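You operate a simulated robot arm through the tools that you are given. There is no shell and no other tool. Be economical: measure what you need, move in short steps, check, and stop when the job is done.

Carry out the task below with a simulated robot arm. There is one attempt and no reset: what you move stays moved.

Task
Tamp the open carrot tray level on the turn plate, then turn it a quarter.
Fine: use the tamper from the long drawer, put it back in and shut the drawer; spill nothing. Where these are worked on the way, their far stop is far enough and under half their travel is too little: long drawer.

The check looks at the end state, three seconds after you hand in, the way a careful person would. Anything else that was tipped, shoved, dropped, spilled or broken makes it a failure.

Robot
A 6-joint arm with a two-finger gripper, fixed in place. Base frame: the origin is at the foot of the arm, x ahead of it, y to its left, z up; the work surface is at about z = 0.85. Lengths are in m, angles in rad, forces in N, time in s.
Its first joint turns from -2.897 to 2.897 rad. Payload 3.43 kg.
The TCP is the grasp point between the finger pads, 0.02 m short of the fingertips. In the tool frame z runs along the fingers and y along their closing line. Largest opening 0.19 m; the body of the gripper starts 0.248 m behind the TCP.
Orientation is told as [roll, pitch, yaw] about the base's x, y, z axes, in that order, counted from this pose: with the fingers straight down and closing along the base's y, the tool's x points along the base's -x, its y along +y and its z along -z.

Tools
- The arm moves only by the tool drive_tool. Its argument "series" is a list of rows, each an object of numbers (a shift or turn left out is 0, a gripper value left out holds the last): "tx", "ty", "tz": the shift along the tool's x, y, z in m; "wx", "wy", "wz": the turn, a rotation vector about the tool's x, y, z in rad; "fingers": the finger opening in m, from 0 to 0.19. In form: [{"tx": .., "ty": .., "tz": .., "wx": .., "wy": .., "wz": .., "fingers": ..}, ...]. A call has 1 to 8 rows; each row is the pose to reach, as a shift and turn from the pose commanded when the call began, along the tool's axes at that moment. A row lasts 0.2 s, in which the tool goes at most 0.05 m and 0.15 rad; a call with a longer step from one row to the next is refused whole, and so is a gripper value outside its range. A pose out of reach is approached as far as the arm can. The call stops where the force on the tool passes 60 N (or 10 N more than at its start, if that is more) or the arm is blocked; 0.2 s more then pass. The fingers move at their own pace (about 0.153 m/s each) and stop on an object; they squeeze with about 23 N. The grip force told is the motor's: it shows also when the fingers shut on nothing. Time passes only in rows, and 0.2 s behind the last, so rows that repeat a pose let the fingers close. The reply holds the time, the measured pose of the TCP, the force on the tool along the base axes, the opening and the grip force, in the units named above and with some noise, with the torque about the TCP (base axes, N m) and any sound that the robot's microphone picked up.
- Cameras (640 x 400 px; columns grow to the right, rows downward): "scene" is fixed at [0.0353, -0.4987, 1.4091]; the picture's right is [0.37, -0.93, 0.00], its down [-0.53, -0.21, -0.82] and it looks along [0.76, 0.31, -0.57] (base axes); focal length 270 px, centre (320, 200). "wrist" rides on the gripper at [0.071, -0.008, -0.288] in the tool frame; the picture's right is [0.12, 0.99, 0.00], its down [-0.96, 0.12, -0.25] and it looks along [-0.25, 0.03, 0.97] (tool axes); focal length 261 px, centre (320, 200). There is no depth. A picture from a camera that has moved, and an enlarged one, comes with that camera's place and axes in the base frame and with its lens. The place of the scene camera against the robot may be out by one fixed shift of up to 0.025 m in any direction.
- capture(camera): a new picture of that camera. The clock stands still meanwhile.
- move_column(by): slides the trunk up (or, below 0, down) by that many m; the arm rides with it, the base frame stays. It gives what a move gives, with no picture.
- enlarge(camera, box): a new picture of the part [left, top, right, bottom] of that camera's present view, enlarged. The clock stands still meanwhile.
- sign_off(): hands the job in; it is judged then, once.

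Go step by step. Nothing tells you positions but the pictures and the camera data: compare them with the known pose of the tool, close in by small moves and look again before you grip or let go. The budget is 120 turns and 64 pictures, counting those below and the enlarged ones. Unless the task says otherwise, let go and move clear before handing in, and close with one line.

The tools are called after "Call:" as a command line: name --argument value ..., lists and objects as JSON in quotes. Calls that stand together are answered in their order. drive_tool: Moves the arm, as the interface text tells. Its arguments: {"type":"object","properties":{"series":{"type":"array"}},"required":["series"]} The other tools are called the same way: move_column (by) slides the trunk up or down; capture (camera) takes a picture; enlarge (camera, box) takes an enlarged picture of a part of a camera's view; sign_off () hands the job in.

At the start:

```text
clock: 0.0
eef_pos: [0.8167, -0.1281, 1.195]
ee_rot: [0.0, 0.003, 0.001]
ft_force: [0.2, -0.3, 0.4]
wrist_torque: [-0.01, -0.02, -0.01]
grip_width: 0.1899
finger_force: 0.2
trunk travel left (down, up): [-0.225, 0.215]
```

scene: 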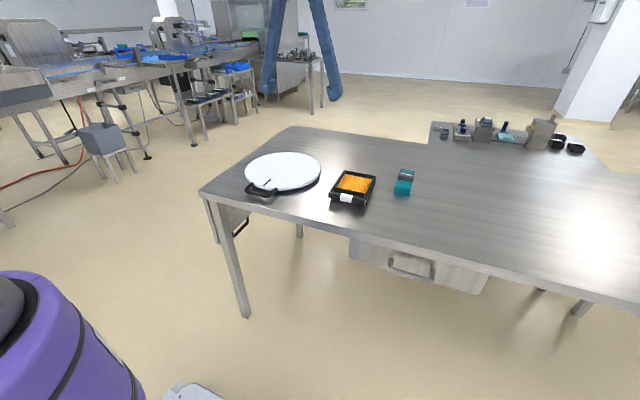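
wrist: 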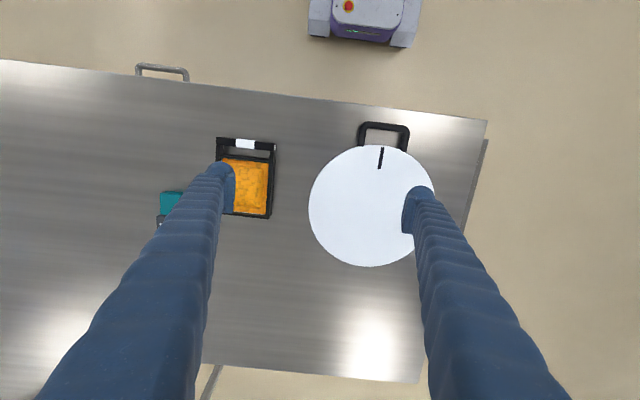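

I see the turn plate, the open carrot tray beside it, a teal object, and one drawer on the near side plus perhaps one on the left end. I'll look closer at these first.

Call:
enlarge --camera "scene" --box '[190, 140, 430, 290]'

Call:
enlarge --camera "scene" --box '[330, 220, 510, 310]'

Call:
enlarge --camera "wrist" --box '[120, 50, 500, 290]'

```text
2.67 times, centred on (310, 215) of scene
camera zoom: at [0.0353, -0.4987, 1.4091], right [0.37, -0.93, 0.0], down [-0.53, -0.21, -0.82], along [0.76, 0.31, -0.57], focal length 719 px, centre (347, 160)
```

zoom: 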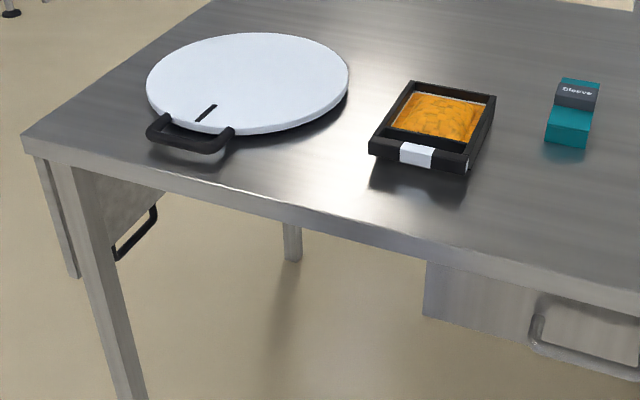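

```text
3.56 times, centred on (420, 265) of scene
camera zoom: at [0.0353, -0.4987, 1.4091], right [0.37, -0.93, 0.0], down [-0.53, -0.21, -0.82], along [0.76, 0.31, -0.57], focal length 959 px, centre (-36, -31)
```

zoom: 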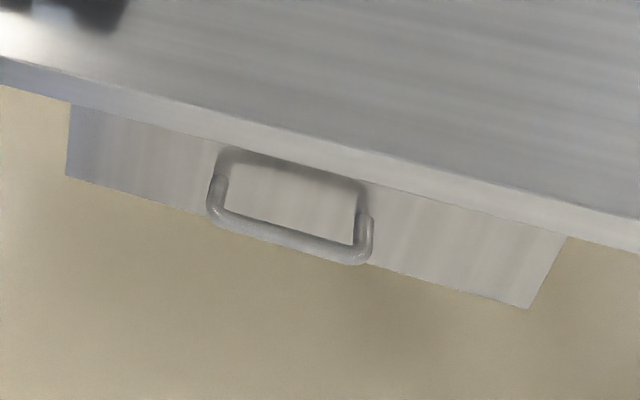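

```text
1.67 times, centred on (310, 170) of wrist
camera zoom: at [0.7477, -0.1354, 1.4824], right [-0.12, 0.99, 0.0], down [0.96, 0.12, 0.25], along [0.24, 0.03, -0.97], focal length 434 px, centre (337, 250)
```

zoom: 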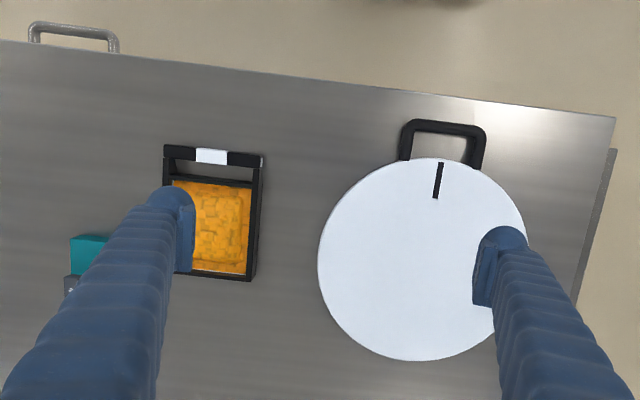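

The table is square with the base. The plate is centred near (0.90, 0.0), the tray near (0.87, -0.30), the front drawer handle near (0.63, -0.55), and something sits on the left end. I'll move left with the wrist camera to see what it is.

Call:
drive_tool --series '[{"ty": 0.05}, {"ty": 0.1}, {"ty": 0.15, "tx": 0.03}, {"ty": 0.2, "tx": 0.06}, {"ty": 0.25, "tx": 0.1}, {"ty": 0.3, "tx": 0.14}, {"ty": 0.35, "tx": 0.18}, {"ty": 0.4, "tx": 0.2}]'

Call:
capture --camera "wrist"

Call:
capture --camera "scene"

```text
refused: row 3 steps farther than a row can; nothing moved
```

```text
58 pictures are left
camera wrist: at [0.7477, -0.1354, 1.4824], right [-0.12, 0.99, 0.0], down [0.96, 0.12, 0.25], along [0.24, 0.03, -0.97], focal length 261 px, centre (320, 200)
```

wrist: 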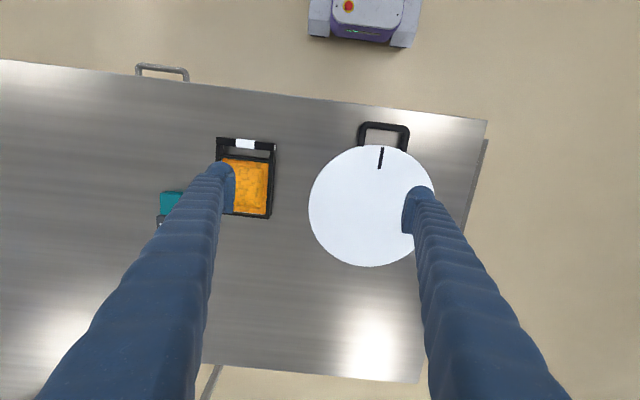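

```text
57 pictures are left
```

scene: 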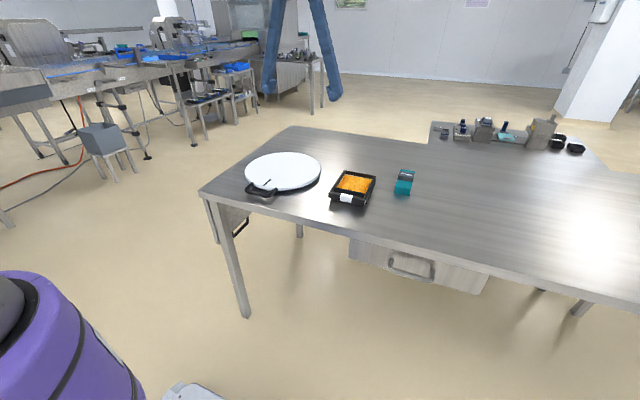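

That move was refused for too long a step, so I'll repeat it with shorter steps and then look.

Call:
drive_tool --series '[{"ty": 0.045, "tx": 0.02}, {"ty": 0.09, "tx": 0.04}, {"ty": 0.135, "tx": 0.06}, {"ty": 0.18, "tx": 0.08}, {"ty": 0.225, "tx": 0.1}, {"ty": 0.27, "tx": 0.12}, {"ty": 0.315, "tx": 0.14}, {"ty": 0.36, "tx": 0.16}]'

```text
clock: 1.8
eef_pos: [0.6556, 0.2341, 1.195]
ee_rot: [-0.001, 0.001, -0.001]
ft_force: [0.1, -0.4, -0.1]
wrist_torque: [-0.03, -0.04, 0.0]
grip_width: 0.1901
finger_force: 0.1
trunk travel left (down, up): [-0.225, 0.215]
```

Now over the left end of the table; I'll look.

Call:
capture --camera "wrist"

```text
56 pictures are left
camera wrist: at [0.5867, 0.2257, 1.4829], right [-0.12, 0.99, 0.0], down [0.96, 0.12, 0.25], along [0.25, 0.03, -0.97], focal length 261 px, centre (320, 200)
```

wrist: 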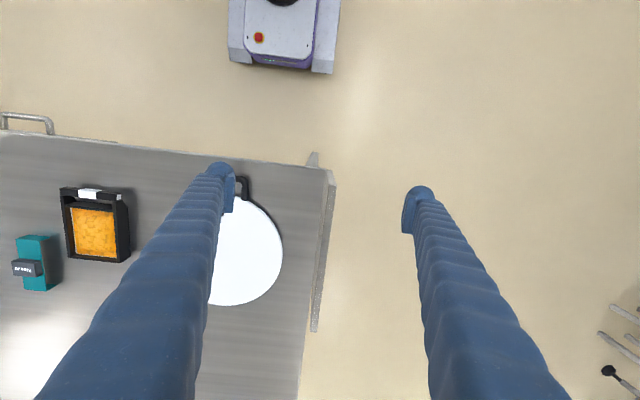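

The left panel looks like a hanging drop leaf, not a drawer, so the front drawer must be the long drawer. I'll move over towards its handle, turning the wrist as I go.

Call:
drive_tool --series '[{"ty": -0.049}, {"ty": -0.098}, {"ty": -0.147}, {"ty": -0.196}, {"ty": -0.245}, {"ty": -0.294}, {"ty": -0.343}, {"ty": -0.392}]'

Call:
drive_tool --series '[{"ty": -0.045, "tx": 0.01, "wz": 0.14}, {"ty": -0.09, "tx": 0.02, "wz": 0.28}, {"ty": -0.135, "tx": 0.03, "wz": 0.42}, {"ty": -0.18, "tx": 0.04, "wz": 0.56}, {"ty": -0.225, "tx": 0.05, "wz": 0.7}, {"ty": -0.27, "tx": 0.06, "wz": 0.84}, {"ty": -0.315, "tx": 0.07, "wz": 0.98}, {"ty": -0.36, "tx": 0.08, "wz": 1.12}]'

Call:
drive_tool --series '[{"wz": 0.15}, {"wz": 0.3}, {"wz": 0.45}]'

Call:
capture --camera "wrist"

Call:
capture --camera "scene"

```text
clock: 3.6
eef_pos: [0.6581, -0.1621, 1.1993]
ee_rot: [0.002, 0.001, -0.001]
ft_force: [-0.5, -0.9, 0.6]
wrist_torque: [0.04, -0.02, -0.01]
grip_width: 0.19
finger_force: 0.0
trunk travel left (down, up): [-0.225, 0.215]
```

```text
clock: 5.4
eef_pos: [0.5793, -0.521, 1.1951]
ee_rot: [-0.002, -0.001, -1.124]
ft_force: [0.3, -0.5, -0.6]
wrist_torque: [0.06, -0.01, -0.01]
grip_width: 0.1898
finger_force: 0.1
trunk travel left (down, up): [-0.225, 0.215]
```

```text
clock: 6.2
eef_pos: [0.5786, -0.5206, 1.197]
ee_rot: [-0.001, 0.0, -1.573]
ft_force: [0.4, -0.1, 0.3]
wrist_torque: [0.02, 0.01, -0.01]
grip_width: 0.1899
finger_force: 0.0
trunk travel left (down, up): [-0.225, 0.215]
```

```text
55 pictures are left
camera wrist: at [0.5702, -0.4482, 1.4831], right [0.99, 0.12, 0.0], down [0.11, -0.96, 0.25], along [0.03, -0.25, -0.97], focal length 261 px, centre (320, 200)
```

wrist: 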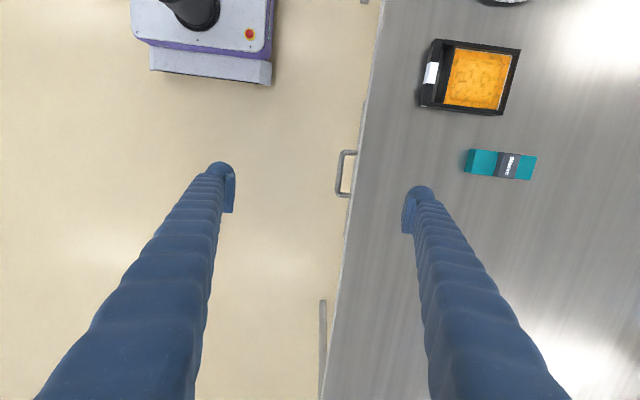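

```text
54 pictures are left
```

scene: 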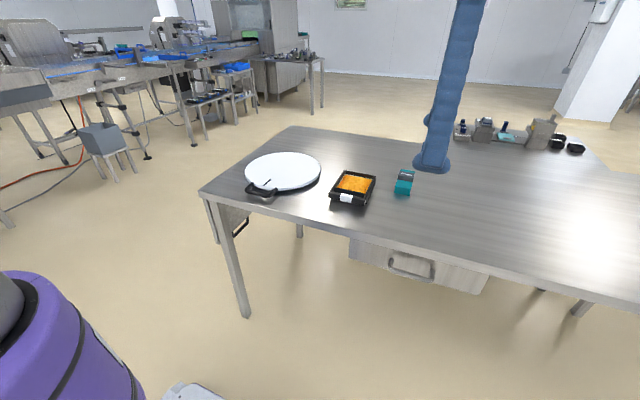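

The handle bar is at about (0.638, -0.548), and the gap behind it is small. I'll narrow the fingers and descend above it for a closer look.

Call:
drive_tool --series '[{"ty": 0.01, "tx": -0.007, "tz": 0.045, "fingers": 0.05}, {"ty": 0.02, "tx": -0.014, "tz": 0.09}, {"ty": 0.03, "tx": -0.02, "tz": 0.135}, {"ty": 0.042, "tx": -0.027, "tz": 0.18}, {"ty": 0.042, "tx": -0.027, "tz": 0.225}, {"ty": 0.042, "tx": -0.027, "tz": 0.27}, {"ty": 0.042, "tx": -0.027, "tz": 0.27}]'

Call:
enlarge --camera "wrist" --box '[240, 100, 400, 200]'

Call:
enlarge --camera "scene" --box '[340, 190, 500, 290]'

```text
clock: 7.8
eef_pos: [0.6196, -0.5483, 0.9264]
ee_rot: [-0.001, 0.0, -1.569]
ft_force: [0.2, 0.6, 0.1]
wrist_torque: [0.1, 0.0, 0.0]
grip_width: 0.0501
finger_force: 0.0
trunk travel left (down, up): [-0.225, 0.215]
```

```text
4.00 times, centred on (320, 150) of wrist
camera zoom: at [0.6108, -0.4766, 1.2134], right [0.99, 0.12, 0.0], down [0.12, -0.96, 0.25], along [0.03, -0.25, -0.97], focal length 1043 px, centre (320, 400)
```

zoom: 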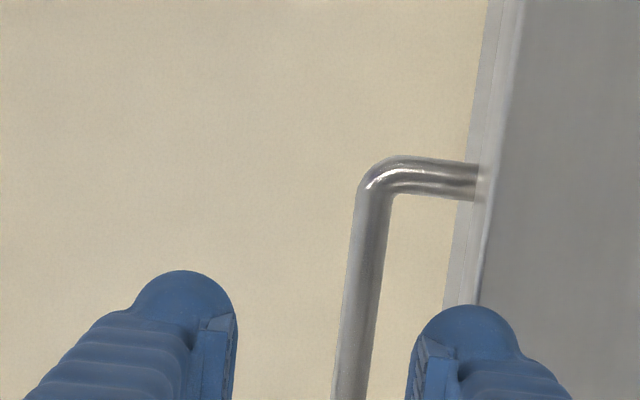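

```text
4.00 times, centred on (420, 240) of scene
camera zoom: at [0.0353, -0.4987, 1.4091], right [0.37, -0.93, 0.0], down [-0.53, -0.21, -0.82], along [0.76, 0.31, -0.57], focal length 1078 px, centre (-80, 40)
```

zoom: 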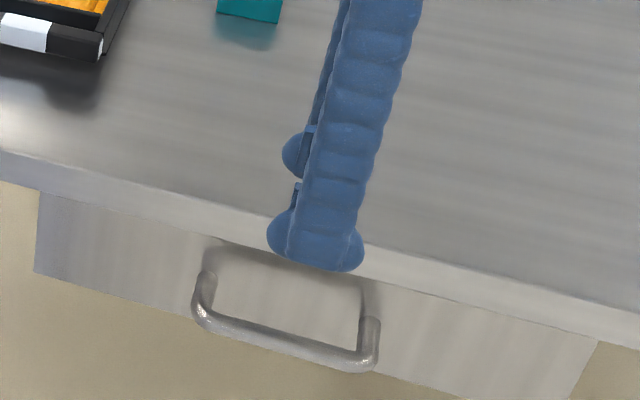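

The gap behind the bar is only about 28 mm, and the finger backs look thick. I'll approach from the front with the tool level and the fingers closing vertically instead, so I'm backing off and tilting.

Call:
drive_tool --series '[{"ty": -0.04}, {"ty": -0.08, "fingers": 0.1}, {"ty": -0.11}, {"ty": -0.11, "wx": -0.14}, {"ty": -0.11, "wx": -0.28}, {"ty": -0.11, "wx": -0.42}, {"ty": -0.11, "wx": -0.56}, {"ty": -0.11, "wx": -0.7}]'

Call:
drive_tool --series '[{"wx": -0.14}, {"wx": -0.28}, {"wx": -0.42}, {"wx": -0.56}, {"wx": -0.7}, {"wx": -0.84}, {"wx": -0.87}]'

```text
clock: 9.6
eef_pos: [0.5065, -0.5488, 0.9263]
ee_rot: [0.7, -0.002, -1.573]
ft_force: [0.9, 0.9, 0.6]
wrist_torque: [0.0, -0.02, -0.01]
grip_width: 0.0997
finger_force: 0.0
trunk travel left (down, up): [-0.225, 0.215]
```

```text
clock: 11.2
eef_pos: [0.507, -0.5473, 0.9277]
ee_rot: [1.57, 0.0, -1.571]
ft_force: [-0.3, -0.6, -0.9]
wrist_torque: [0.01, -0.03, 0.07]
grip_width: 0.0997
finger_force: 0.1
trunk travel left (down, up): [-0.225, 0.215]
```

The tool is level. I'll lower to handle height and look.

Call:
drive_tool --series '[{"ty": -0.045}, {"ty": -0.09}, {"ty": -0.135}, {"ty": -0.165}, {"ty": -0.165}]'

Call:
capture --camera "wrist"

Call:
enlarge --camera "scene" --box '[280, 170, 520, 320]'

```text
clock: 12.4
eef_pos: [0.509, -0.5466, 0.7608]
ee_rot: [1.571, 0.001, -1.571]
ft_force: [0.0, -0.6, 1.3]
wrist_torque: [-0.04, 0.02, 0.05]
grip_width: 0.0999
finger_force: 0.1
trunk travel left (down, up): [-0.225, 0.215]
```

```text
51 pictures are left
camera wrist: at [0.2223, -0.4745, 0.7518], right [0.0, 0.12, 0.99], down [-0.25, -0.96, 0.12], along [0.97, -0.25, 0.03], focal length 261 px, centre (320, 200)
```

wrist: 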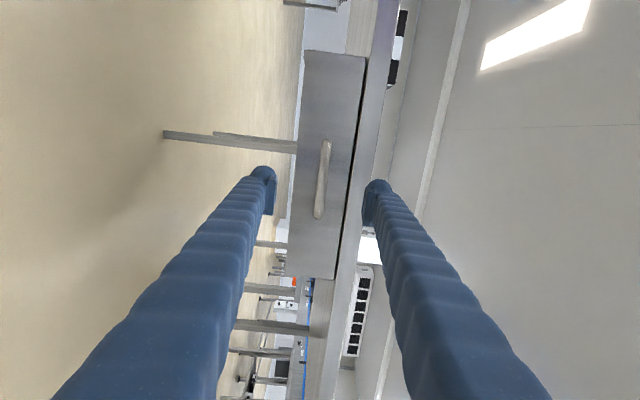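

```text
2.67 times, centred on (400, 245) of scene
camera zoom: at [0.0353, -0.4987, 1.4091], right [0.37, -0.93, 0.0], down [-0.53, -0.21, -0.82], along [0.76, 0.31, -0.57], focal length 719 px, centre (107, 80)
```

zoom: 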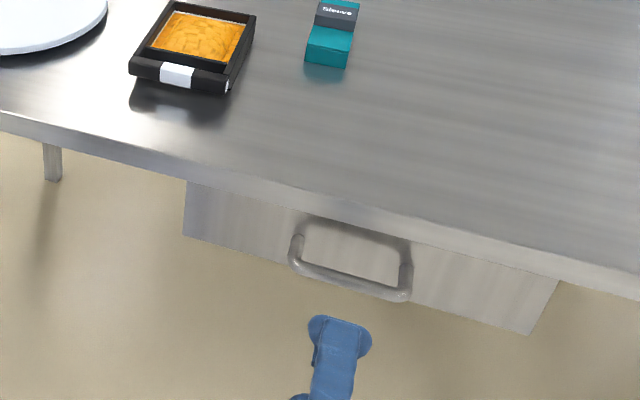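

The bar is at z≈0.764, y≈-0.546, well aligned. I'll go in with the fingers at 0.07, then close.

Call:
drive_tool --series '[{"tz": 0.03, "ty": 0.002, "fingers": 0.07}, {"tz": 0.07, "ty": 0.002}, {"tz": 0.1, "ty": 0.002}, {"tz": 0.128, "ty": 0.002}, {"tz": 0.128, "ty": 0.002, "fingers": 0.0}, {"tz": 0.128, "ty": 0.002}, {"tz": 0.128, "ty": 0.002}]'

```text
clock: 14.0
eef_pos: [0.6351, -0.5482, 0.7645]
ee_rot: [1.569, 0.0, -1.57]
ft_force: [2.3, 0.0, 7.6]
wrist_torque: [0.47, -0.05, -0.15]
grip_width: 0.0117
finger_force: 44.7
trunk travel left (down, up): [-0.225, 0.215]
```

The bar is gripped at 11.7 mm. I'll pull the drawer towards the robot.

Call:
drive_tool --series '[{"tz": -0.02}, {"tz": -0.045}, {"tz": -0.075}, {"tz": -0.105}, {"tz": -0.135}, {"tz": -0.165}]'

```text
clock: 15.4
eef_pos: [0.4718, -0.5493, 0.7644]
ee_rot: [1.571, -0.001, -1.574]
ft_force: [-2.3, -9.3, 17.5]
wrist_torque: [0.04, -0.11, -0.95]
grip_width: 0.0119
finger_force: 44.2
trunk travel left (down, up): [-0.225, 0.215]
```

Call:
capture --camera "scene"

```text
49 pictures are left
```

scene: 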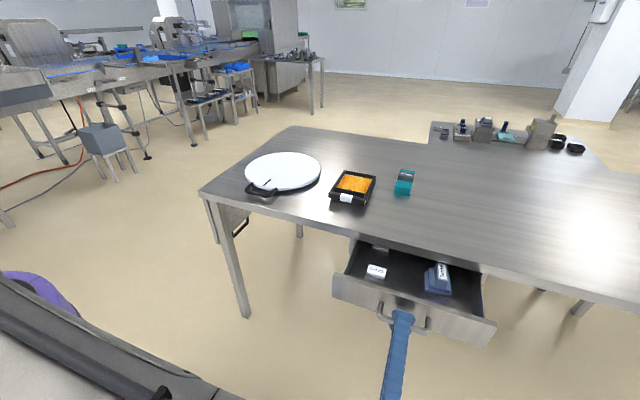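

The drawer opens and the contents are showing. I'll keep pulling to find the far stop.

Call:
drive_tool --series '[{"tz": -0.03}, {"tz": -0.06}, {"tz": -0.09}, {"tz": -0.12}]'

Call:
enlarge --camera "scene" --box '[300, 210, 540, 360]'

```text
clock: 16.4
eef_pos: [0.351, -0.548, 0.7653]
ee_rot: [1.571, -0.002, -1.574]
ft_force: [-1.6, -30.7, 27.5]
wrist_torque: [0.27, 0.0, -0.29]
grip_width: 0.0119
finger_force: 44.9
trunk travel left (down, up): [-0.225, 0.215]
```

```text
2.67 times, centred on (420, 285) of scene
camera zoom: at [0.0353, -0.4987, 1.4091], right [0.37, -0.93, 0.0], down [-0.53, -0.21, -0.82], along [0.76, 0.31, -0.57], focal length 719 px, centre (53, -27)
```

zoom: 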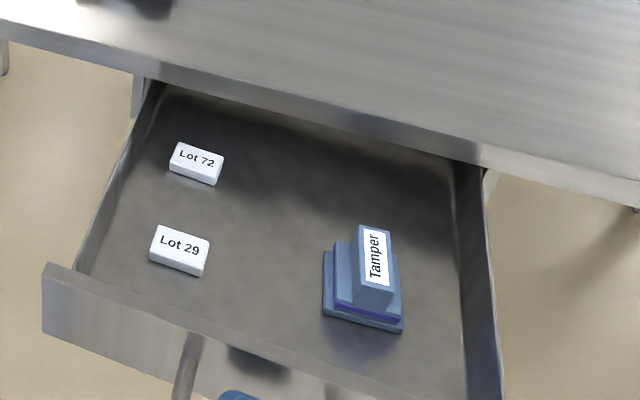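

The tamper and two lot blocks are visible. The drawer is out about 0.285, so I'll pull a little more towards the stop.

Call:
drive_tool --series '[{"tz": -0.02}, {"tz": -0.04}, {"tz": -0.06}, {"tz": -0.08}]'

```text
clock: 16.8
eef_pos: [0.336, -0.5448, 0.7659]
ee_rot: [1.576, 0.0, -1.57]
ft_force: [1.8, 0.4, 0.4]
wrist_torque: [-0.15, 0.04, -0.75]
grip_width: 0.0122
finger_force: 45.6
trunk travel left (down, up): [-0.225, 0.215]
stopped in row 2: the force on the tool passed its limit at 103 N (the readings are from after the stop); the commanded pose is now the measured one
```

The drawer is at its stop, about 0.30 out. I'll release, back off and rise.

Call:
drive_tool --series '[{"fingers": 0.06}, {"fingers": 0.06}, {"tz": -0.025}, {"tz": -0.05}, {"tz": -0.05, "ty": 0.045}, {"tz": -0.05, "ty": 0.09}, {"tz": -0.05, "ty": 0.135}, {"tz": -0.05, "ty": 0.18}]'

```text
clock: 18.6
eef_pos: [0.2825, -0.5475, 0.9451]
ee_rot: [1.572, 0.0, -1.569]
ft_force: [0.6, -0.7, 0.1]
wrist_torque: [-0.01, -0.05, 0.04]
grip_width: 0.0601
finger_force: 0.1
trunk travel left (down, up): [-0.225, 0.215]
```

Turning the tool back down while rising and moving over the drawer.

Call:
drive_tool --series '[{"ty": 0.03, "wx": 0.14}, {"ty": 0.06, "tz": 0.02, "wx": 0.28}, {"ty": 0.09, "tz": 0.05, "wx": 0.42}, {"ty": 0.12, "tz": 0.08, "wx": 0.56}, {"ty": 0.14, "tz": 0.11, "wx": 0.7}, {"ty": 0.15, "tz": 0.14, "wx": 0.84}, {"ty": 0.16, "tz": 0.17, "wx": 0.98}, {"ty": 0.17, "tz": 0.2, "wx": 1.12}]'

Call:
drive_tool --series '[{"wx": 0.15}, {"wx": 0.3}, {"wx": 0.45}]'

Call:
drive_tool --series '[{"tx": -0.01, "wz": -0.15}, {"tx": -0.02, "wz": -0.3}, {"tx": -0.03, "wz": -0.45}, {"tx": -0.04, "wz": -0.6}, {"tx": -0.05, "wz": -0.75}, {"tx": -0.06, "wz": -0.9}, {"tx": -0.07, "wz": -1.05}, {"tx": -0.08, "wz": -1.2}]'

Call:
drive_tool --series '[{"wz": -0.15, "fingers": 0.1}, {"wz": -0.3}, {"wz": -0.373}]'

Call:
capture --camera "wrist"

```text
clock: 20.4
eef_pos: [0.4878, -0.5461, 1.115]
ee_rot: [0.45, -0.001, -1.568]
ft_force: [0.6, 0.9, -0.8]
wrist_torque: [0.05, 0.05, 0.03]
grip_width: 0.06
finger_force: 0.0
trunk travel left (down, up): [-0.225, 0.215]
```

```text
clock: 21.2
eef_pos: [0.486, -0.546, 1.1146]
ee_rot: [0.0, 0.001, -1.57]
ft_force: [0.1, 0.6, 0.5]
wrist_torque: [0.0, 0.07, 0.01]
grip_width: 0.0601
finger_force: 0.0
trunk travel left (down, up): [-0.225, 0.215]
```

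```text
clock: 23.0
eef_pos: [0.4854, -0.6253, 1.1147]
ee_rot: [0.003, -0.002, -0.366]
ft_force: [-0.4, 0.1, 0.3]
wrist_torque: [-0.03, 0.04, 0.0]
grip_width: 0.0598
finger_force: 0.1
trunk travel left (down, up): [-0.225, 0.215]
```

```text
clock: 23.8
eef_pos: [0.4864, -0.6246, 1.1148]
ee_rot: [0.0, -0.001, 0.007]
ft_force: [0.3, 0.5, -1.0]
wrist_torque: [0.0, -0.01, -0.01]
grip_width: 0.0997
finger_force: 0.0
trunk travel left (down, up): [-0.225, 0.215]
```

```text
47 pictures are left
camera wrist: at [0.4155, -0.6319, 1.4023], right [-0.12, 0.99, 0.0], down [0.96, 0.12, 0.25], along [0.25, 0.03, -0.97], focal length 261 px, centre (320, 200)
```

wrist: 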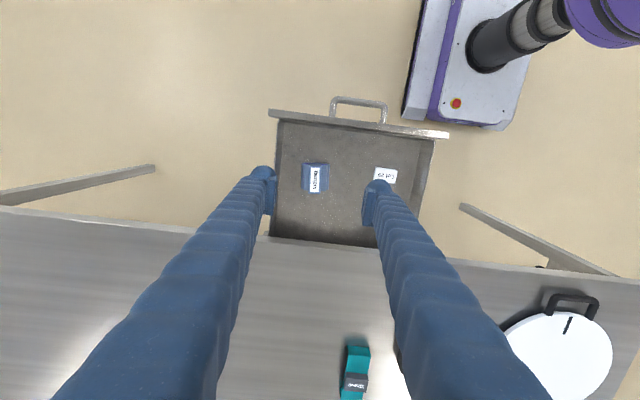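

Enlarging on the tamper for its exact position and shape.

Call:
enlarge --camera "wrist" --box '[260, 130, 388, 210]'

Call:
enlarge --camera "scene" --box '[390, 270, 486, 330]'

```text
5.00 times, centred on (324, 170) of wrist
camera zoom: at [0.4155, -0.6319, 1.4023], right [-0.12, 0.99, 0.0], down [0.96, 0.12, 0.25], along [0.25, 0.03, -0.97], focal length 1303 px, centre (300, 350)
```

zoom: 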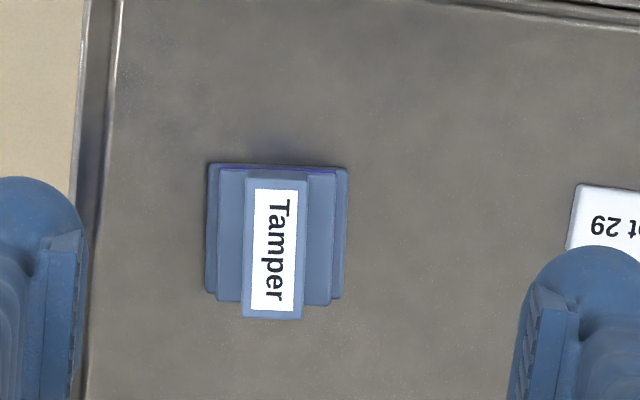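

```text
6.67 times, centred on (438, 300) of scene
camera zoom: at [0.0353, -0.4987, 1.4091], right [0.37, -0.93, 0.0], down [-0.53, -0.21, -0.82], along [0.76, 0.31, -0.57], focal length 1798 px, centre (-467, -467)
```

zoom: 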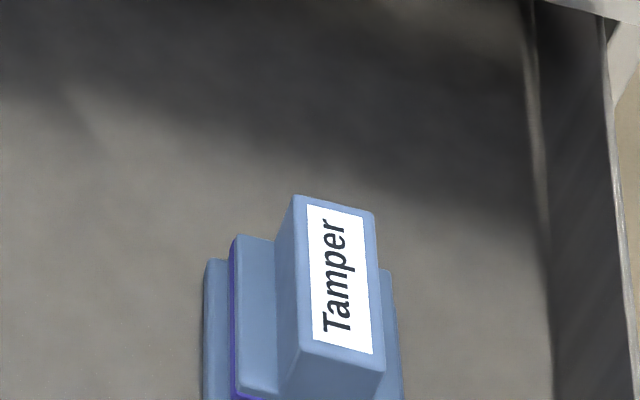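

The tamper grip is about 29 mm wide along y, centred near (0.526, -0.632) and yawed about +5.6°. I'll align above it, descend partway and check.

Call:
drive_tool --series '[{"tx": -0.02, "ty": -0.004, "tz": 0.03, "wz": -0.1, "fingers": 0.07}, {"tx": -0.04, "ty": -0.007, "tz": 0.07, "wz": -0.1}, {"tx": -0.04, "ty": -0.007, "tz": 0.115, "wz": -0.1}, {"tx": -0.04, "ty": -0.007, "tz": 0.16, "wz": -0.1}, {"tx": -0.04, "ty": -0.007, "tz": 0.205, "wz": -0.1}, {"tx": -0.04, "ty": -0.007, "tz": 0.235, "wz": -0.1}, {"tx": -0.04, "ty": -0.007, "tz": 0.235, "wz": -0.1}]'

Call:
enlarge --camera "wrist" --box '[240, 90, 400, 190]'

Call:
enlarge --camera "scene" --box '[370, 240, 498, 320]'

```text
clock: 25.4
eef_pos: [0.5263, -0.6336, 0.8813]
ee_rot: [-0.002, -0.003, 0.104]
ft_force: [0.3, -0.3, 0.8]
wrist_torque: [0.04, -0.01, 0.03]
grip_width: 0.0699
finger_force: 0.0
trunk travel left (down, up): [-0.225, 0.215]
```

```text
4.00 times, centred on (320, 140) of wrist
camera zoom: at [0.4558, -0.648, 1.1676], right [-0.22, 0.98, 0.0], down [0.94, 0.21, 0.25], along [0.24, 0.05, -0.97], focal length 1043 px, centre (320, 440)
```

zoom: 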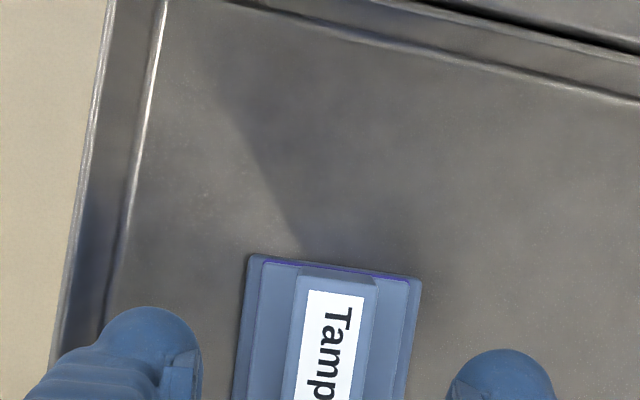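

```text
5.00 times, centred on (434, 280) of scene
camera zoom: at [0.0353, -0.4987, 1.4091], right [0.37, -0.93, 0.0], down [-0.53, -0.21, -0.82], along [0.76, 0.31, -0.57], focal length 1348 px, centre (-250, -200)
```

zoom: 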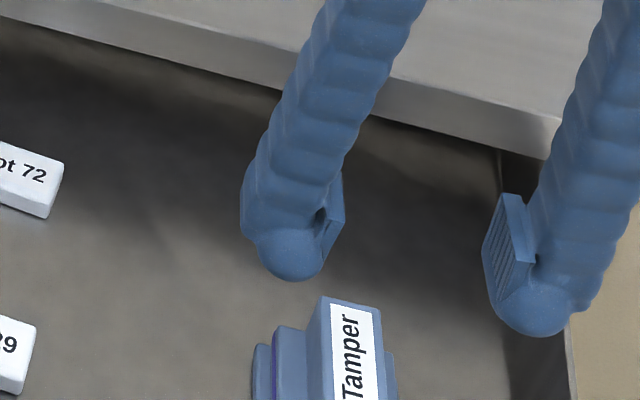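

Alignment looks good. I'll lower until the pads cover the grip's top, then check before closing.

Call:
drive_tool --series '[{"tz": 0.04}, {"tz": 0.075}, {"tz": 0.093}, {"tz": 0.093}]'

Call:
enlarge --camera "scene" --box '[370, 250, 498, 330]'

```text
clock: 26.4
eef_pos: [0.5258, -0.6327, 0.7879]
ee_rot: [0.0, -0.003, 0.104]
ft_force: [-0.4, -0.8, 1.4]
wrist_torque: [0.02, 0.01, -0.01]
grip_width: 0.0694
finger_force: 0.1
trunk travel left (down, up): [-0.225, 0.215]
```

```text
5.00 times, centred on (434, 290) of scene
camera zoom: at [0.0353, -0.4987, 1.4091], right [0.37, -0.93, 0.0], down [-0.53, -0.21, -0.82], along [0.76, 0.31, -0.57], focal length 1348 px, centre (-250, -250)
```

zoom: 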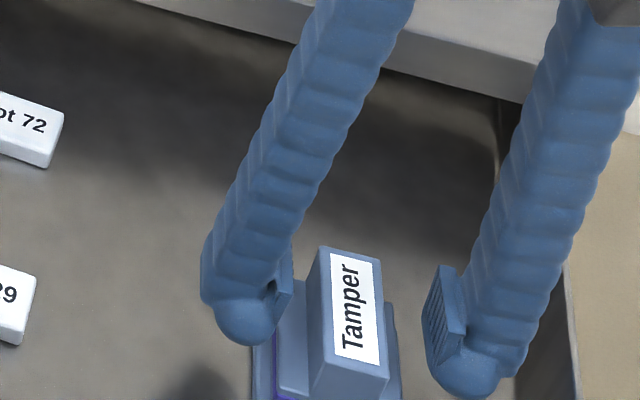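

The pads straddle the grip. Closing.

Call:
drive_tool --series '[{"fingers": 0.0, "tz": 0.003}, {"fingers": 0.0, "tz": 0.003}, {"fingers": 0.0, "tz": 0.003}]'

Call:
drive_tool --series '[{"tz": -0.02}, {"tz": -0.04}, {"tz": -0.08}, {"tz": -0.12}, {"tz": -0.16}, {"tz": -0.2}]'

Call:
enlarge --camera "scene" --box '[340, 140, 532, 260]'

Call:
enlarge --camera "wrist" --box '[200, 60, 440, 210]'

```text
clock: 27.2
eef_pos: [0.5258, -0.6311, 0.7875]
ee_rot: [-0.001, -0.003, 0.103]
ft_force: [0.1, -3.5, 16.0]
wrist_torque: [-0.05, 0.16, -0.18]
grip_width: 0.029
finger_force: 23.0
trunk travel left (down, up): [-0.225, 0.215]
```

```text
clock: 28.6
eef_pos: [0.5249, -0.6324, 0.9844]
ee_rot: [0.001, -0.004, 0.103]
ft_force: [0.2, 0.1, 0.2]
wrist_torque: [0.0, -0.01, -0.01]
grip_width: 0.0
finger_force: 23.0
trunk travel left (down, up): [-0.225, 0.215]
```

```text
3.33 times, centred on (436, 200) of scene
camera zoom: at [0.0353, -0.4987, 1.4091], right [0.37, -0.93, 0.0], down [-0.53, -0.21, -0.82], along [0.76, 0.31, -0.57], focal length 899 px, centre (-67, 200)
```

zoom: 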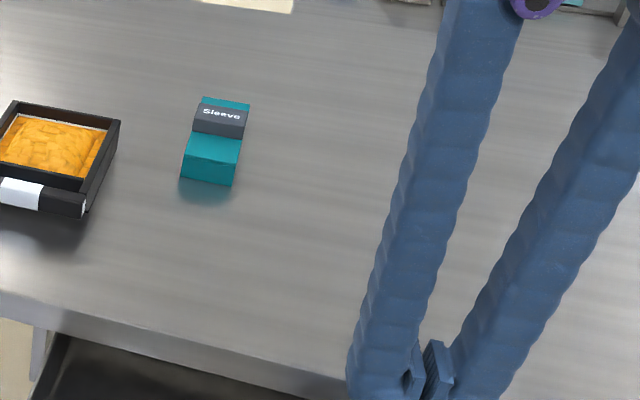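

```text
2.67 times, centred on (320, 135) of wrist
camera zoom: at [0.4562, -0.6461, 1.271], right [-0.22, 0.98, 0.0], down [0.94, 0.21, 0.25], along [0.24, 0.06, -0.97], focal length 695 px, centre (320, 373)
```

zoom: 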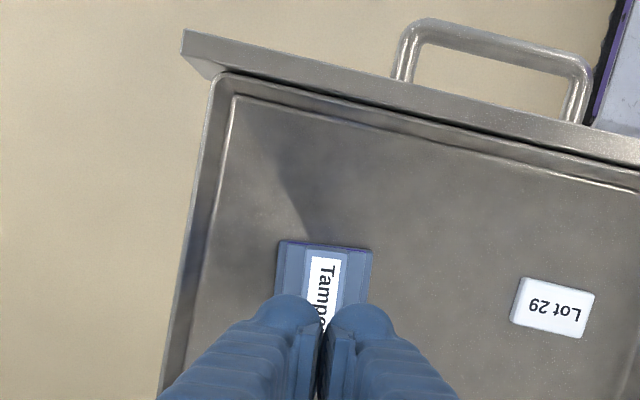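

The tamper slipped out: the grip was too shallow. I'll check its shape and place again.

Call:
enlarge --camera "scene" --box '[410, 250, 474, 290]'

Call:
enlarge --camera "scene" --box '[410, 260, 474, 300]'

```text
10.00 times, centred on (442, 270) of scene
camera zoom: at [0.0353, -0.4987, 1.4091], right [0.37, -0.93, 0.0], down [-0.53, -0.21, -0.82], along [0.76, 0.31, -0.57], focal length 2696 px, centre (-900, -500)
```

zoom: 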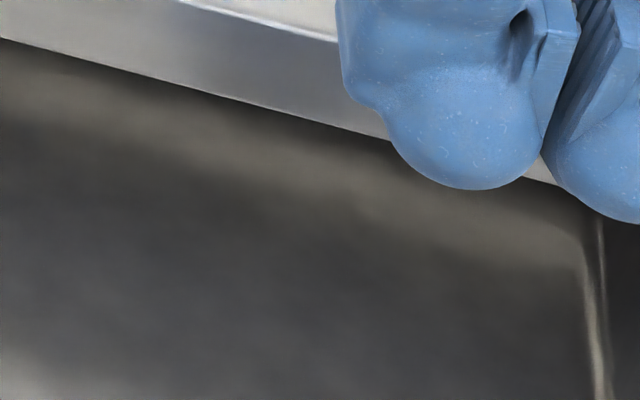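

```text
10.00 times, centred on (442, 280) of scene
camera zoom: at [0.0353, -0.4987, 1.4091], right [0.37, -0.93, 0.0], down [-0.53, -0.21, -0.82], along [0.76, 0.31, -0.57], focal length 2696 px, centre (-900, -600)
```

zoom: 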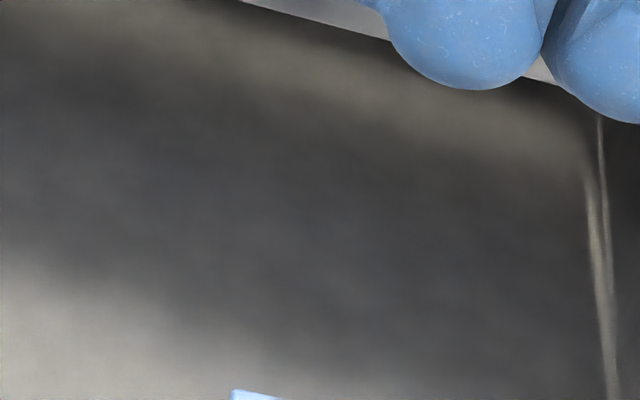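

Call:
enlarge --camera "scene" --box '[395, 290, 475, 340]'

```text
8.00 times, centred on (435, 315) of scene
camera zoom: at [0.0353, -0.4987, 1.4091], right [0.37, -0.93, 0.0], down [-0.53, -0.21, -0.82], along [0.76, 0.31, -0.57], focal length 2157 px, centre (-600, -720)
```

zoom: 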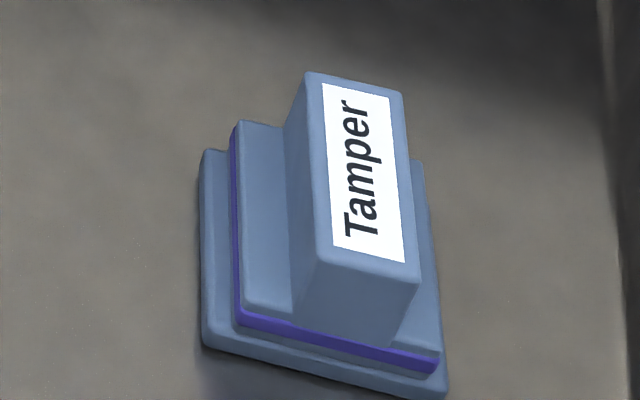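

The grip block stands about 26 mm above its ledge. I'll go down again, a bit deeper and checking contact, before squeezing.

Call:
drive_tool --series '[{"tz": 0.01, "fingers": 0.055}, {"tz": 0.05}, {"tz": 0.1}, {"tz": 0.145}, {"tz": 0.18}, {"tz": 0.195}, {"tz": 0.198}, {"tz": 0.198}]'

Call:
drive_tool --series '[{"tz": 0.002}, {"tz": 0.004}, {"tz": 0.006}]'

```text
clock: 30.4
eef_pos: [0.525, -0.6303, 0.7856]
ee_rot: [0.0, -0.002, 0.103]
ft_force: [-0.1, 0.1, 0.3]
wrist_torque: [0.02, -0.01, -0.01]
grip_width: 0.0551
finger_force: 0.0
trunk travel left (down, up): [-0.225, 0.215]
```

```text
clock: 31.2
eef_pos: [0.5262, -0.632, 0.7789]
ee_rot: [-0.001, -0.002, 0.104]
ft_force: [-0.1, 0.4, 0.2]
wrist_torque: [0.02, 0.01, 0.01]
grip_width: 0.0549
finger_force: 0.0
trunk travel left (down, up): [-0.225, 0.215]
```

No contact yet, so there's room. I'll narrow to 0.036 and feel further down.

Call:
drive_tool --series '[{"fingers": 0.036}, {"fingers": 0.036}, {"tz": 0.002}, {"tz": 0.004}]'

Call:
enlarge --camera "scene" --box '[395, 280, 475, 330]'

```text
clock: 32.2
eef_pos: [0.5256, -0.6297, 0.7758]
ee_rot: [-0.001, -0.002, 0.103]
ft_force: [0.3, -0.4, -0.8]
wrist_torque: [0.0, 0.0, -0.02]
grip_width: 0.036
finger_force: 0.0
trunk travel left (down, up): [-0.225, 0.215]
```

```text
8.00 times, centred on (435, 305) of scene
camera zoom: at [0.0353, -0.4987, 1.4091], right [0.37, -0.93, 0.0], down [-0.53, -0.21, -0.82], along [0.76, 0.31, -0.57], focal length 2157 px, centre (-600, -640)
```

zoom: 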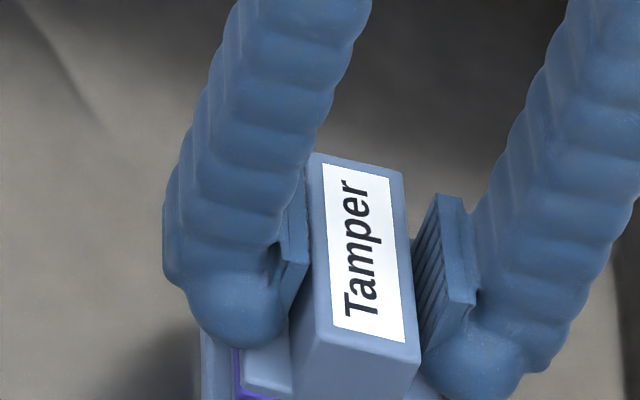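

The pads still reach above the top face. I'll go lower in small steps.

Call:
drive_tool --series '[{"tz": 0.003}, {"tz": 0.006}, {"tz": 0.006}]'

Call:
drive_tool --series '[{"tz": 0.002}, {"tz": 0.004}, {"tz": 0.004}]'

```text
clock: 33.0
eef_pos: [0.526, -0.6314, 0.7696]
ee_rot: [0.001, -0.002, 0.103]
ft_force: [-0.2, 0.4, 0.0]
wrist_torque: [0.02, -0.02, 0.02]
grip_width: 0.0361
finger_force: 0.0
trunk travel left (down, up): [-0.225, 0.215]
```

```text
clock: 33.8
eef_pos: [0.5267, -0.6311, 0.7669]
ee_rot: [0.001, -0.004, 0.103]
ft_force: [-0.7, -0.4, -0.5]
wrist_torque: [-0.01, -0.01, 0.0]
grip_width: 0.0361
finger_force: 0.0
trunk travel left (down, up): [-0.225, 0.215]
```

About 19 mm deeper than before and still free. Closing and lifting slowly.

Call:
drive_tool --series '[{"fingers": 0.0}, {"fingers": 0.0}, {"fingers": 0.0}]'

Call:
drive_tool --series '[{"tz": -0.005}, {"tz": -0.01}, {"tz": -0.02}, {"tz": -0.03}]'

```text
clock: 34.6
eef_pos: [0.5267, -0.6316, 0.7667]
ee_rot: [-0.001, -0.002, 0.104]
ft_force: [0.2, -0.3, -0.5]
wrist_torque: [-0.01, -0.03, 0.0]
grip_width: 0.0291
finger_force: 23.3
trunk travel left (down, up): [-0.225, 0.215]
```

```text
clock: 35.6
eef_pos: [0.5283, -0.6321, 0.7949]
ee_rot: [0.0, 0.0, 0.102]
ft_force: [-0.1, 0.3, -1.0]
wrist_torque: [-0.02, 0.0, 0.02]
grip_width: 0.0289
finger_force: 22.9
trunk travel left (down, up): [-0.225, 0.215]
```

The tamper is held well. The tray should be on the plate before tamping, though, so I'll set the tamper back down where it was and move the tray first.

Call:
drive_tool --series '[{"tz": 0.012}, {"tz": 0.022}, {"tz": 0.0275}, {"tz": 0.0275}, {"tz": 0.0275, "fingers": 0.05}, {"tz": 0.0275, "fingers": 0.05}]'

Call:
drive_tool --series '[{"tz": -0.045}, {"tz": -0.09}, {"tz": -0.135}, {"tz": -0.18}, {"tz": -0.225}, {"tz": -0.27}, {"tz": -0.315}, {"tz": -0.35}]'

Call:
drive_tool --series '[{"tx": -0.033, "ty": 0.033, "wz": 0.05, "fingers": 0.19}, {"tx": -0.066, "ty": 0.066, "wz": 0.1}, {"tx": -0.099, "ty": 0.099, "wz": 0.1}, {"tx": -0.132, "ty": 0.132, "wz": 0.1}, {"tx": -0.165, "ty": 0.165, "wz": 0.1}, {"tx": -0.198, "ty": 0.198, "wz": 0.1}, {"tx": -0.231, "ty": 0.231, "wz": 0.1}, {"tx": -0.26, "ty": 0.265, "wz": 0.103}]'

Call:
capture --camera "wrist"

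```text
clock: 37.0
eef_pos: [0.5272, -0.6316, 0.7697]
ee_rot: [0.001, -0.002, 0.102]
ft_force: [0.7, -0.5, 0.8]
wrist_torque: [0.02, 0.01, 0.0]
grip_width: 0.0502
finger_force: 0.0
trunk travel left (down, up): [-0.225, 0.215]
```

```text
clock: 38.8
eef_pos: [0.5238, -0.6318, 1.12]
ee_rot: [0.001, -0.003, 0.1]
ft_force: [-0.9, -0.2, -1.0]
wrist_torque: [-0.04, -0.06, -0.02]
grip_width: 0.0502
finger_force: 0.0
trunk travel left (down, up): [-0.225, 0.215]
```

```text
clock: 40.6
eef_pos: [0.7565, -0.3429, 1.1176]
ee_rot: [0.001, -0.002, -0.001]
ft_force: [-0.5, 0.3, 0.5]
wrist_torque: [-0.03, 0.01, 0.0]
grip_width: 0.1899
finger_force: 0.0
trunk travel left (down, up): [-0.225, 0.215]
```

```text
35 pictures are left
camera wrist: at [0.6852, -0.3498, 1.405], right [-0.12, 0.99, 0.0], down [0.96, 0.12, 0.25], along [0.25, 0.03, -0.97], focal length 261 px, centre (320, 200)
```

wrist: 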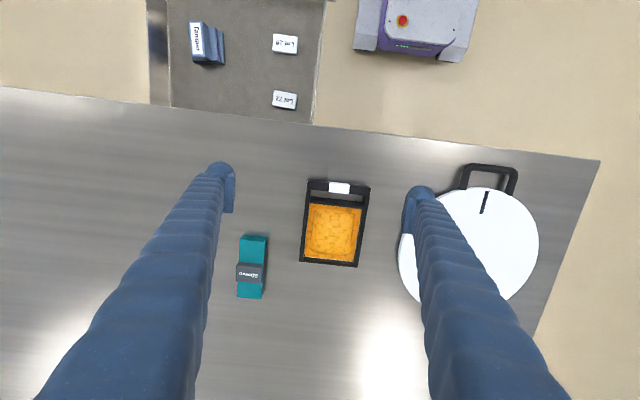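

The tray is clear below. Enlarging it and the plate for measurement.

Call:
enlarge --camera "wrist" --box '[260, 172, 420, 272]'

Call:
enlarge --camera "scene" --box '[230, 140, 390, 240]'

```text
4.00 times, centred on (340, 222) of wrist
camera zoom: at [0.6852, -0.3498, 1.405], right [-0.12, 0.99, 0.0], down [0.96, 0.12, 0.25], along [0.25, 0.03, -0.97], focal length 1043 px, centre (240, 112)
```

zoom: 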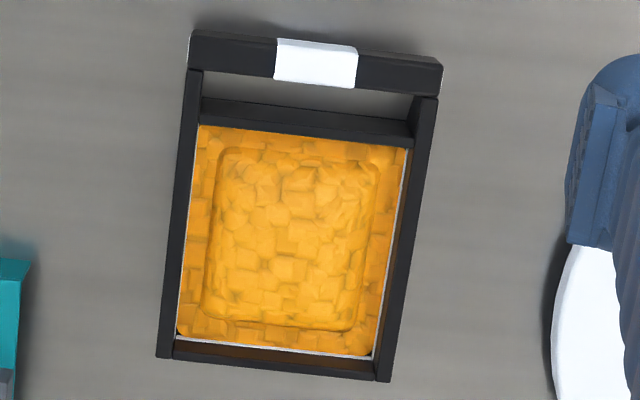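

```text
4.00 times, centred on (310, 190) of scene
camera zoom: at [0.0353, -0.4987, 1.4091], right [0.37, -0.93, 0.0], down [-0.53, -0.21, -0.82], along [0.76, 0.31, -0.57], focal length 1078 px, centre (360, 240)
```

zoom: 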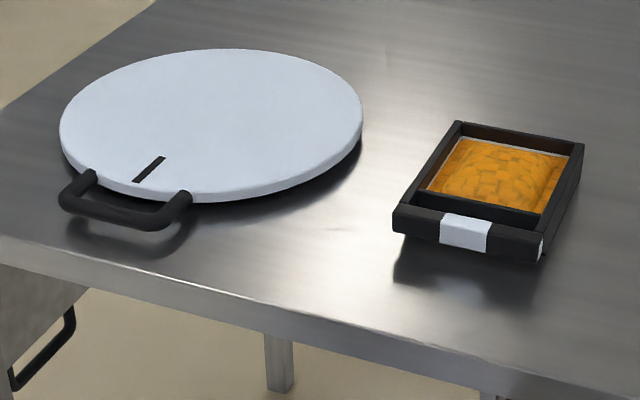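

The tray spans x 0.78–0.96, y -0.363 to -0.235, with its top near z 0.89 and square to the base. I'll position over it to grip its long sides.

Call:
drive_tool --series '[{"tx": -0.03, "ty": 0.015, "tz": 0.0}, {"tx": -0.06, "ty": 0.03, "tz": 0.01}, {"tx": -0.09, "ty": 0.044, "tz": 0.03}, {"tx": -0.1185, "ty": 0.044, "tz": 0.06}, {"tx": -0.1185, "ty": 0.044, "tz": 0.1}, {"tx": -0.1185, "ty": 0.044, "tz": 0.14}, {"tx": -0.1185, "ty": 0.044, "tz": 0.16}, {"tx": -0.1185, "ty": 0.044, "tz": 0.16}]'

Call:
capture --camera "wrist"

Call:
enlarge --camera "scene" --box '[290, 110, 450, 210]'

```text
clock: 42.4
eef_pos: [0.8762, -0.2954, 0.9603]
ee_rot: [-0.001, 0.0, 0.001]
ft_force: [-0.5, 0.0, 0.4]
wrist_torque: [0.0, -0.05, 0.01]
grip_width: 0.19
finger_force: 0.0
trunk travel left (down, up): [-0.225, 0.215]
```

```text
32 pictures are left
camera wrist: at [0.8056, -0.3022, 1.2468], right [-0.12, 0.99, 0.0], down [0.96, 0.12, 0.25], along [0.25, 0.03, -0.97], focal length 261 px, centre (320, 200)
```

wrist: 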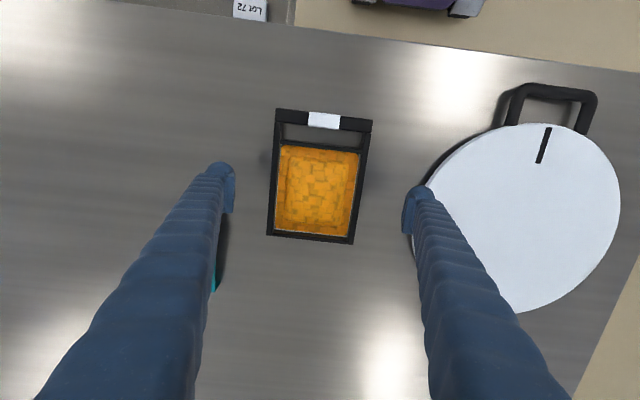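

```text
4.00 times, centred on (370, 160) of scene
camera zoom: at [0.0353, -0.4987, 1.4091], right [0.37, -0.93, 0.0], down [-0.53, -0.21, -0.82], along [0.76, 0.31, -0.57], focal length 1078 px, centre (120, 360)
```

zoom: 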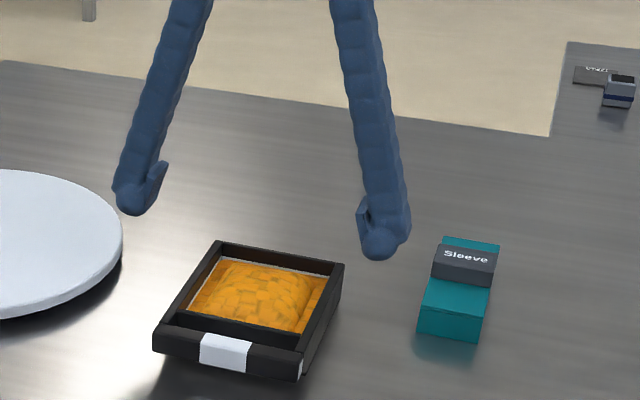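

Centred well. I'll narrow to 0.165, descend beside the tray walls, and close.

Call:
drive_tool --series '[{"ty": -0.003, "fingers": 0.165}, {"ty": -0.003, "tz": 0.03}, {"ty": -0.003, "tz": 0.06}, {"ty": -0.003, "tz": 0.08}, {"ty": -0.003, "tz": 0.08}]'

Call:
drive_tool --series '[{"fingers": 0.11}, {"fingers": 0.11}, {"fingers": 0.11}]'

```text
clock: 43.6
eef_pos: [0.8773, -0.2983, 0.8806]
ee_rot: [0.001, -0.002, 0.0]
ft_force: [0.3, 0.1, 0.3]
wrist_torque: [-0.01, 0.01, 0.03]
grip_width: 0.1647
finger_force: 0.1
trunk travel left (down, up): [-0.225, 0.215]
```

```text
clock: 44.4
eef_pos: [0.8773, -0.2987, 0.8793]
ee_rot: [0.0, -0.002, 0.001]
ft_force: [-0.9, 0.4, -0.4]
wrist_torque: [0.0, -0.03, 0.02]
grip_width: 0.1313
finger_force: 23.2
trunk travel left (down, up): [-0.225, 0.215]
```

Gripped at 0.131. Lifting a little to test.

Call:
drive_tool --series '[{"tz": -0.005}, {"tz": -0.012}, {"tz": -0.02}, {"tz": -0.03}]'

Call:
enlarge --camera "scene" --box '[290, 130, 450, 230]'

```text
clock: 45.4
eef_pos: [0.8771, -0.2992, 0.9093]
ee_rot: [0.0, -0.002, 0.0]
ft_force: [-0.6, -0.1, -2.3]
wrist_torque: [-0.03, -0.01, 0.02]
grip_width: 0.131
finger_force: 23.4
trunk travel left (down, up): [-0.225, 0.215]
```

```text
4.00 times, centred on (370, 180) of scene
camera zoom: at [0.0353, -0.4987, 1.4091], right [0.37, -0.93, 0.0], down [-0.53, -0.21, -0.82], along [0.76, 0.31, -0.57], focal length 1078 px, centre (120, 280)
```

zoom: 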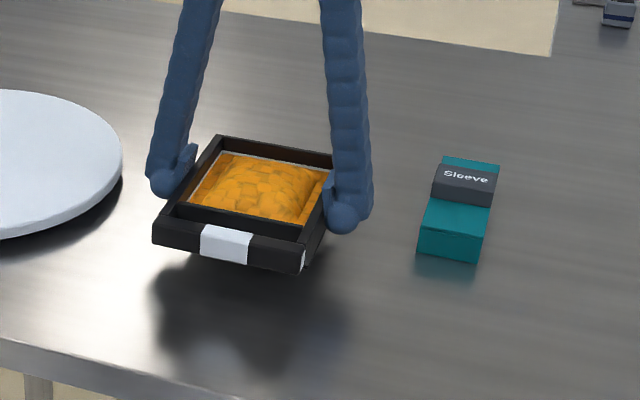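

The tray is held level, about 2.3 N. I'll lift to 0.965 and carry it gently over the plate centre.

Call:
drive_tool --series '[{"tz": -0.015}, {"tz": -0.03}, {"tz": -0.045}, {"tz": -0.056}, {"tz": -0.056, "ty": 0.015}, {"tz": -0.056, "ty": 0.04}, {"tz": -0.056, "ty": 0.07, "tx": -0.003}, {"tz": -0.056, "ty": 0.1, "tx": -0.006}]'

Call:
drive_tool --series '[{"ty": 0.03, "tx": -0.003}, {"ty": 0.06, "tx": -0.006}, {"ty": 0.09, "tx": -0.008}, {"ty": 0.12, "tx": -0.01}, {"ty": 0.15, "tx": -0.012}, {"ty": 0.18, "tx": -0.012}, {"ty": 0.2, "tx": -0.012}, {"ty": 0.205, "tx": -0.012}]'

Call:
capture --camera "wrist"

Call:
enlarge --camera "scene" --box '[210, 110, 370, 210]'

```text
clock: 47.2
eef_pos: [0.8813, -0.1996, 0.9652]
ee_rot: [0.001, -0.002, -0.001]
ft_force: [-0.1, -0.3, -2.4]
wrist_torque: [0.01, 0.0, 0.0]
grip_width: 0.1306
finger_force: 23.0
trunk travel left (down, up): [-0.225, 0.215]
```

```text
clock: 49.0
eef_pos: [0.8948, 0.0066, 0.9656]
ee_rot: [-0.001, -0.002, 0.001]
ft_force: [0.3, 0.7, -2.6]
wrist_torque: [0.02, 0.04, -0.03]
grip_width: 0.131
finger_force: 22.9
trunk travel left (down, up): [-0.225, 0.215]
```

```text
29 pictures are left
camera wrist: at [0.8247, -0.0011, 1.2529], right [-0.12, 0.99, 0.0], down [0.96, 0.12, 0.25], along [0.25, 0.03, -0.97], focal length 261 px, centre (320, 200)
```

wrist: 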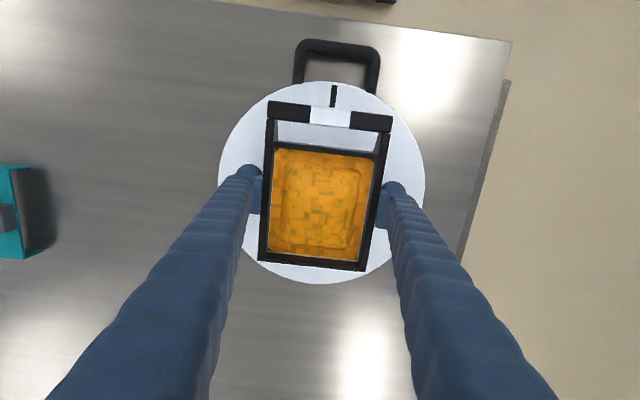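

```text
4.00 times, centred on (290, 160) of scene
camera zoom: at [0.0353, -0.4987, 1.4091], right [0.37, -0.93, 0.0], down [-0.53, -0.21, -0.82], along [0.76, 0.31, -0.57], focal length 1078 px, centre (440, 360)
```

zoom: 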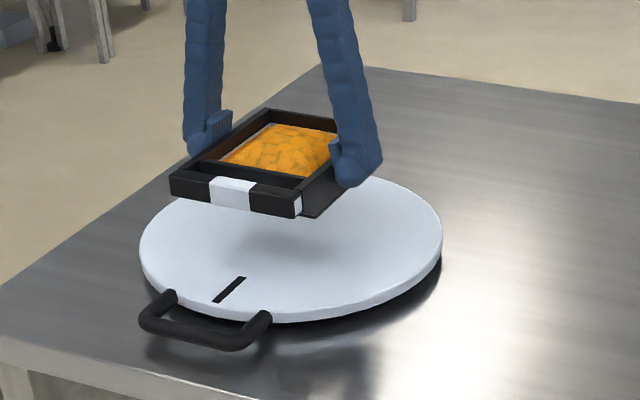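

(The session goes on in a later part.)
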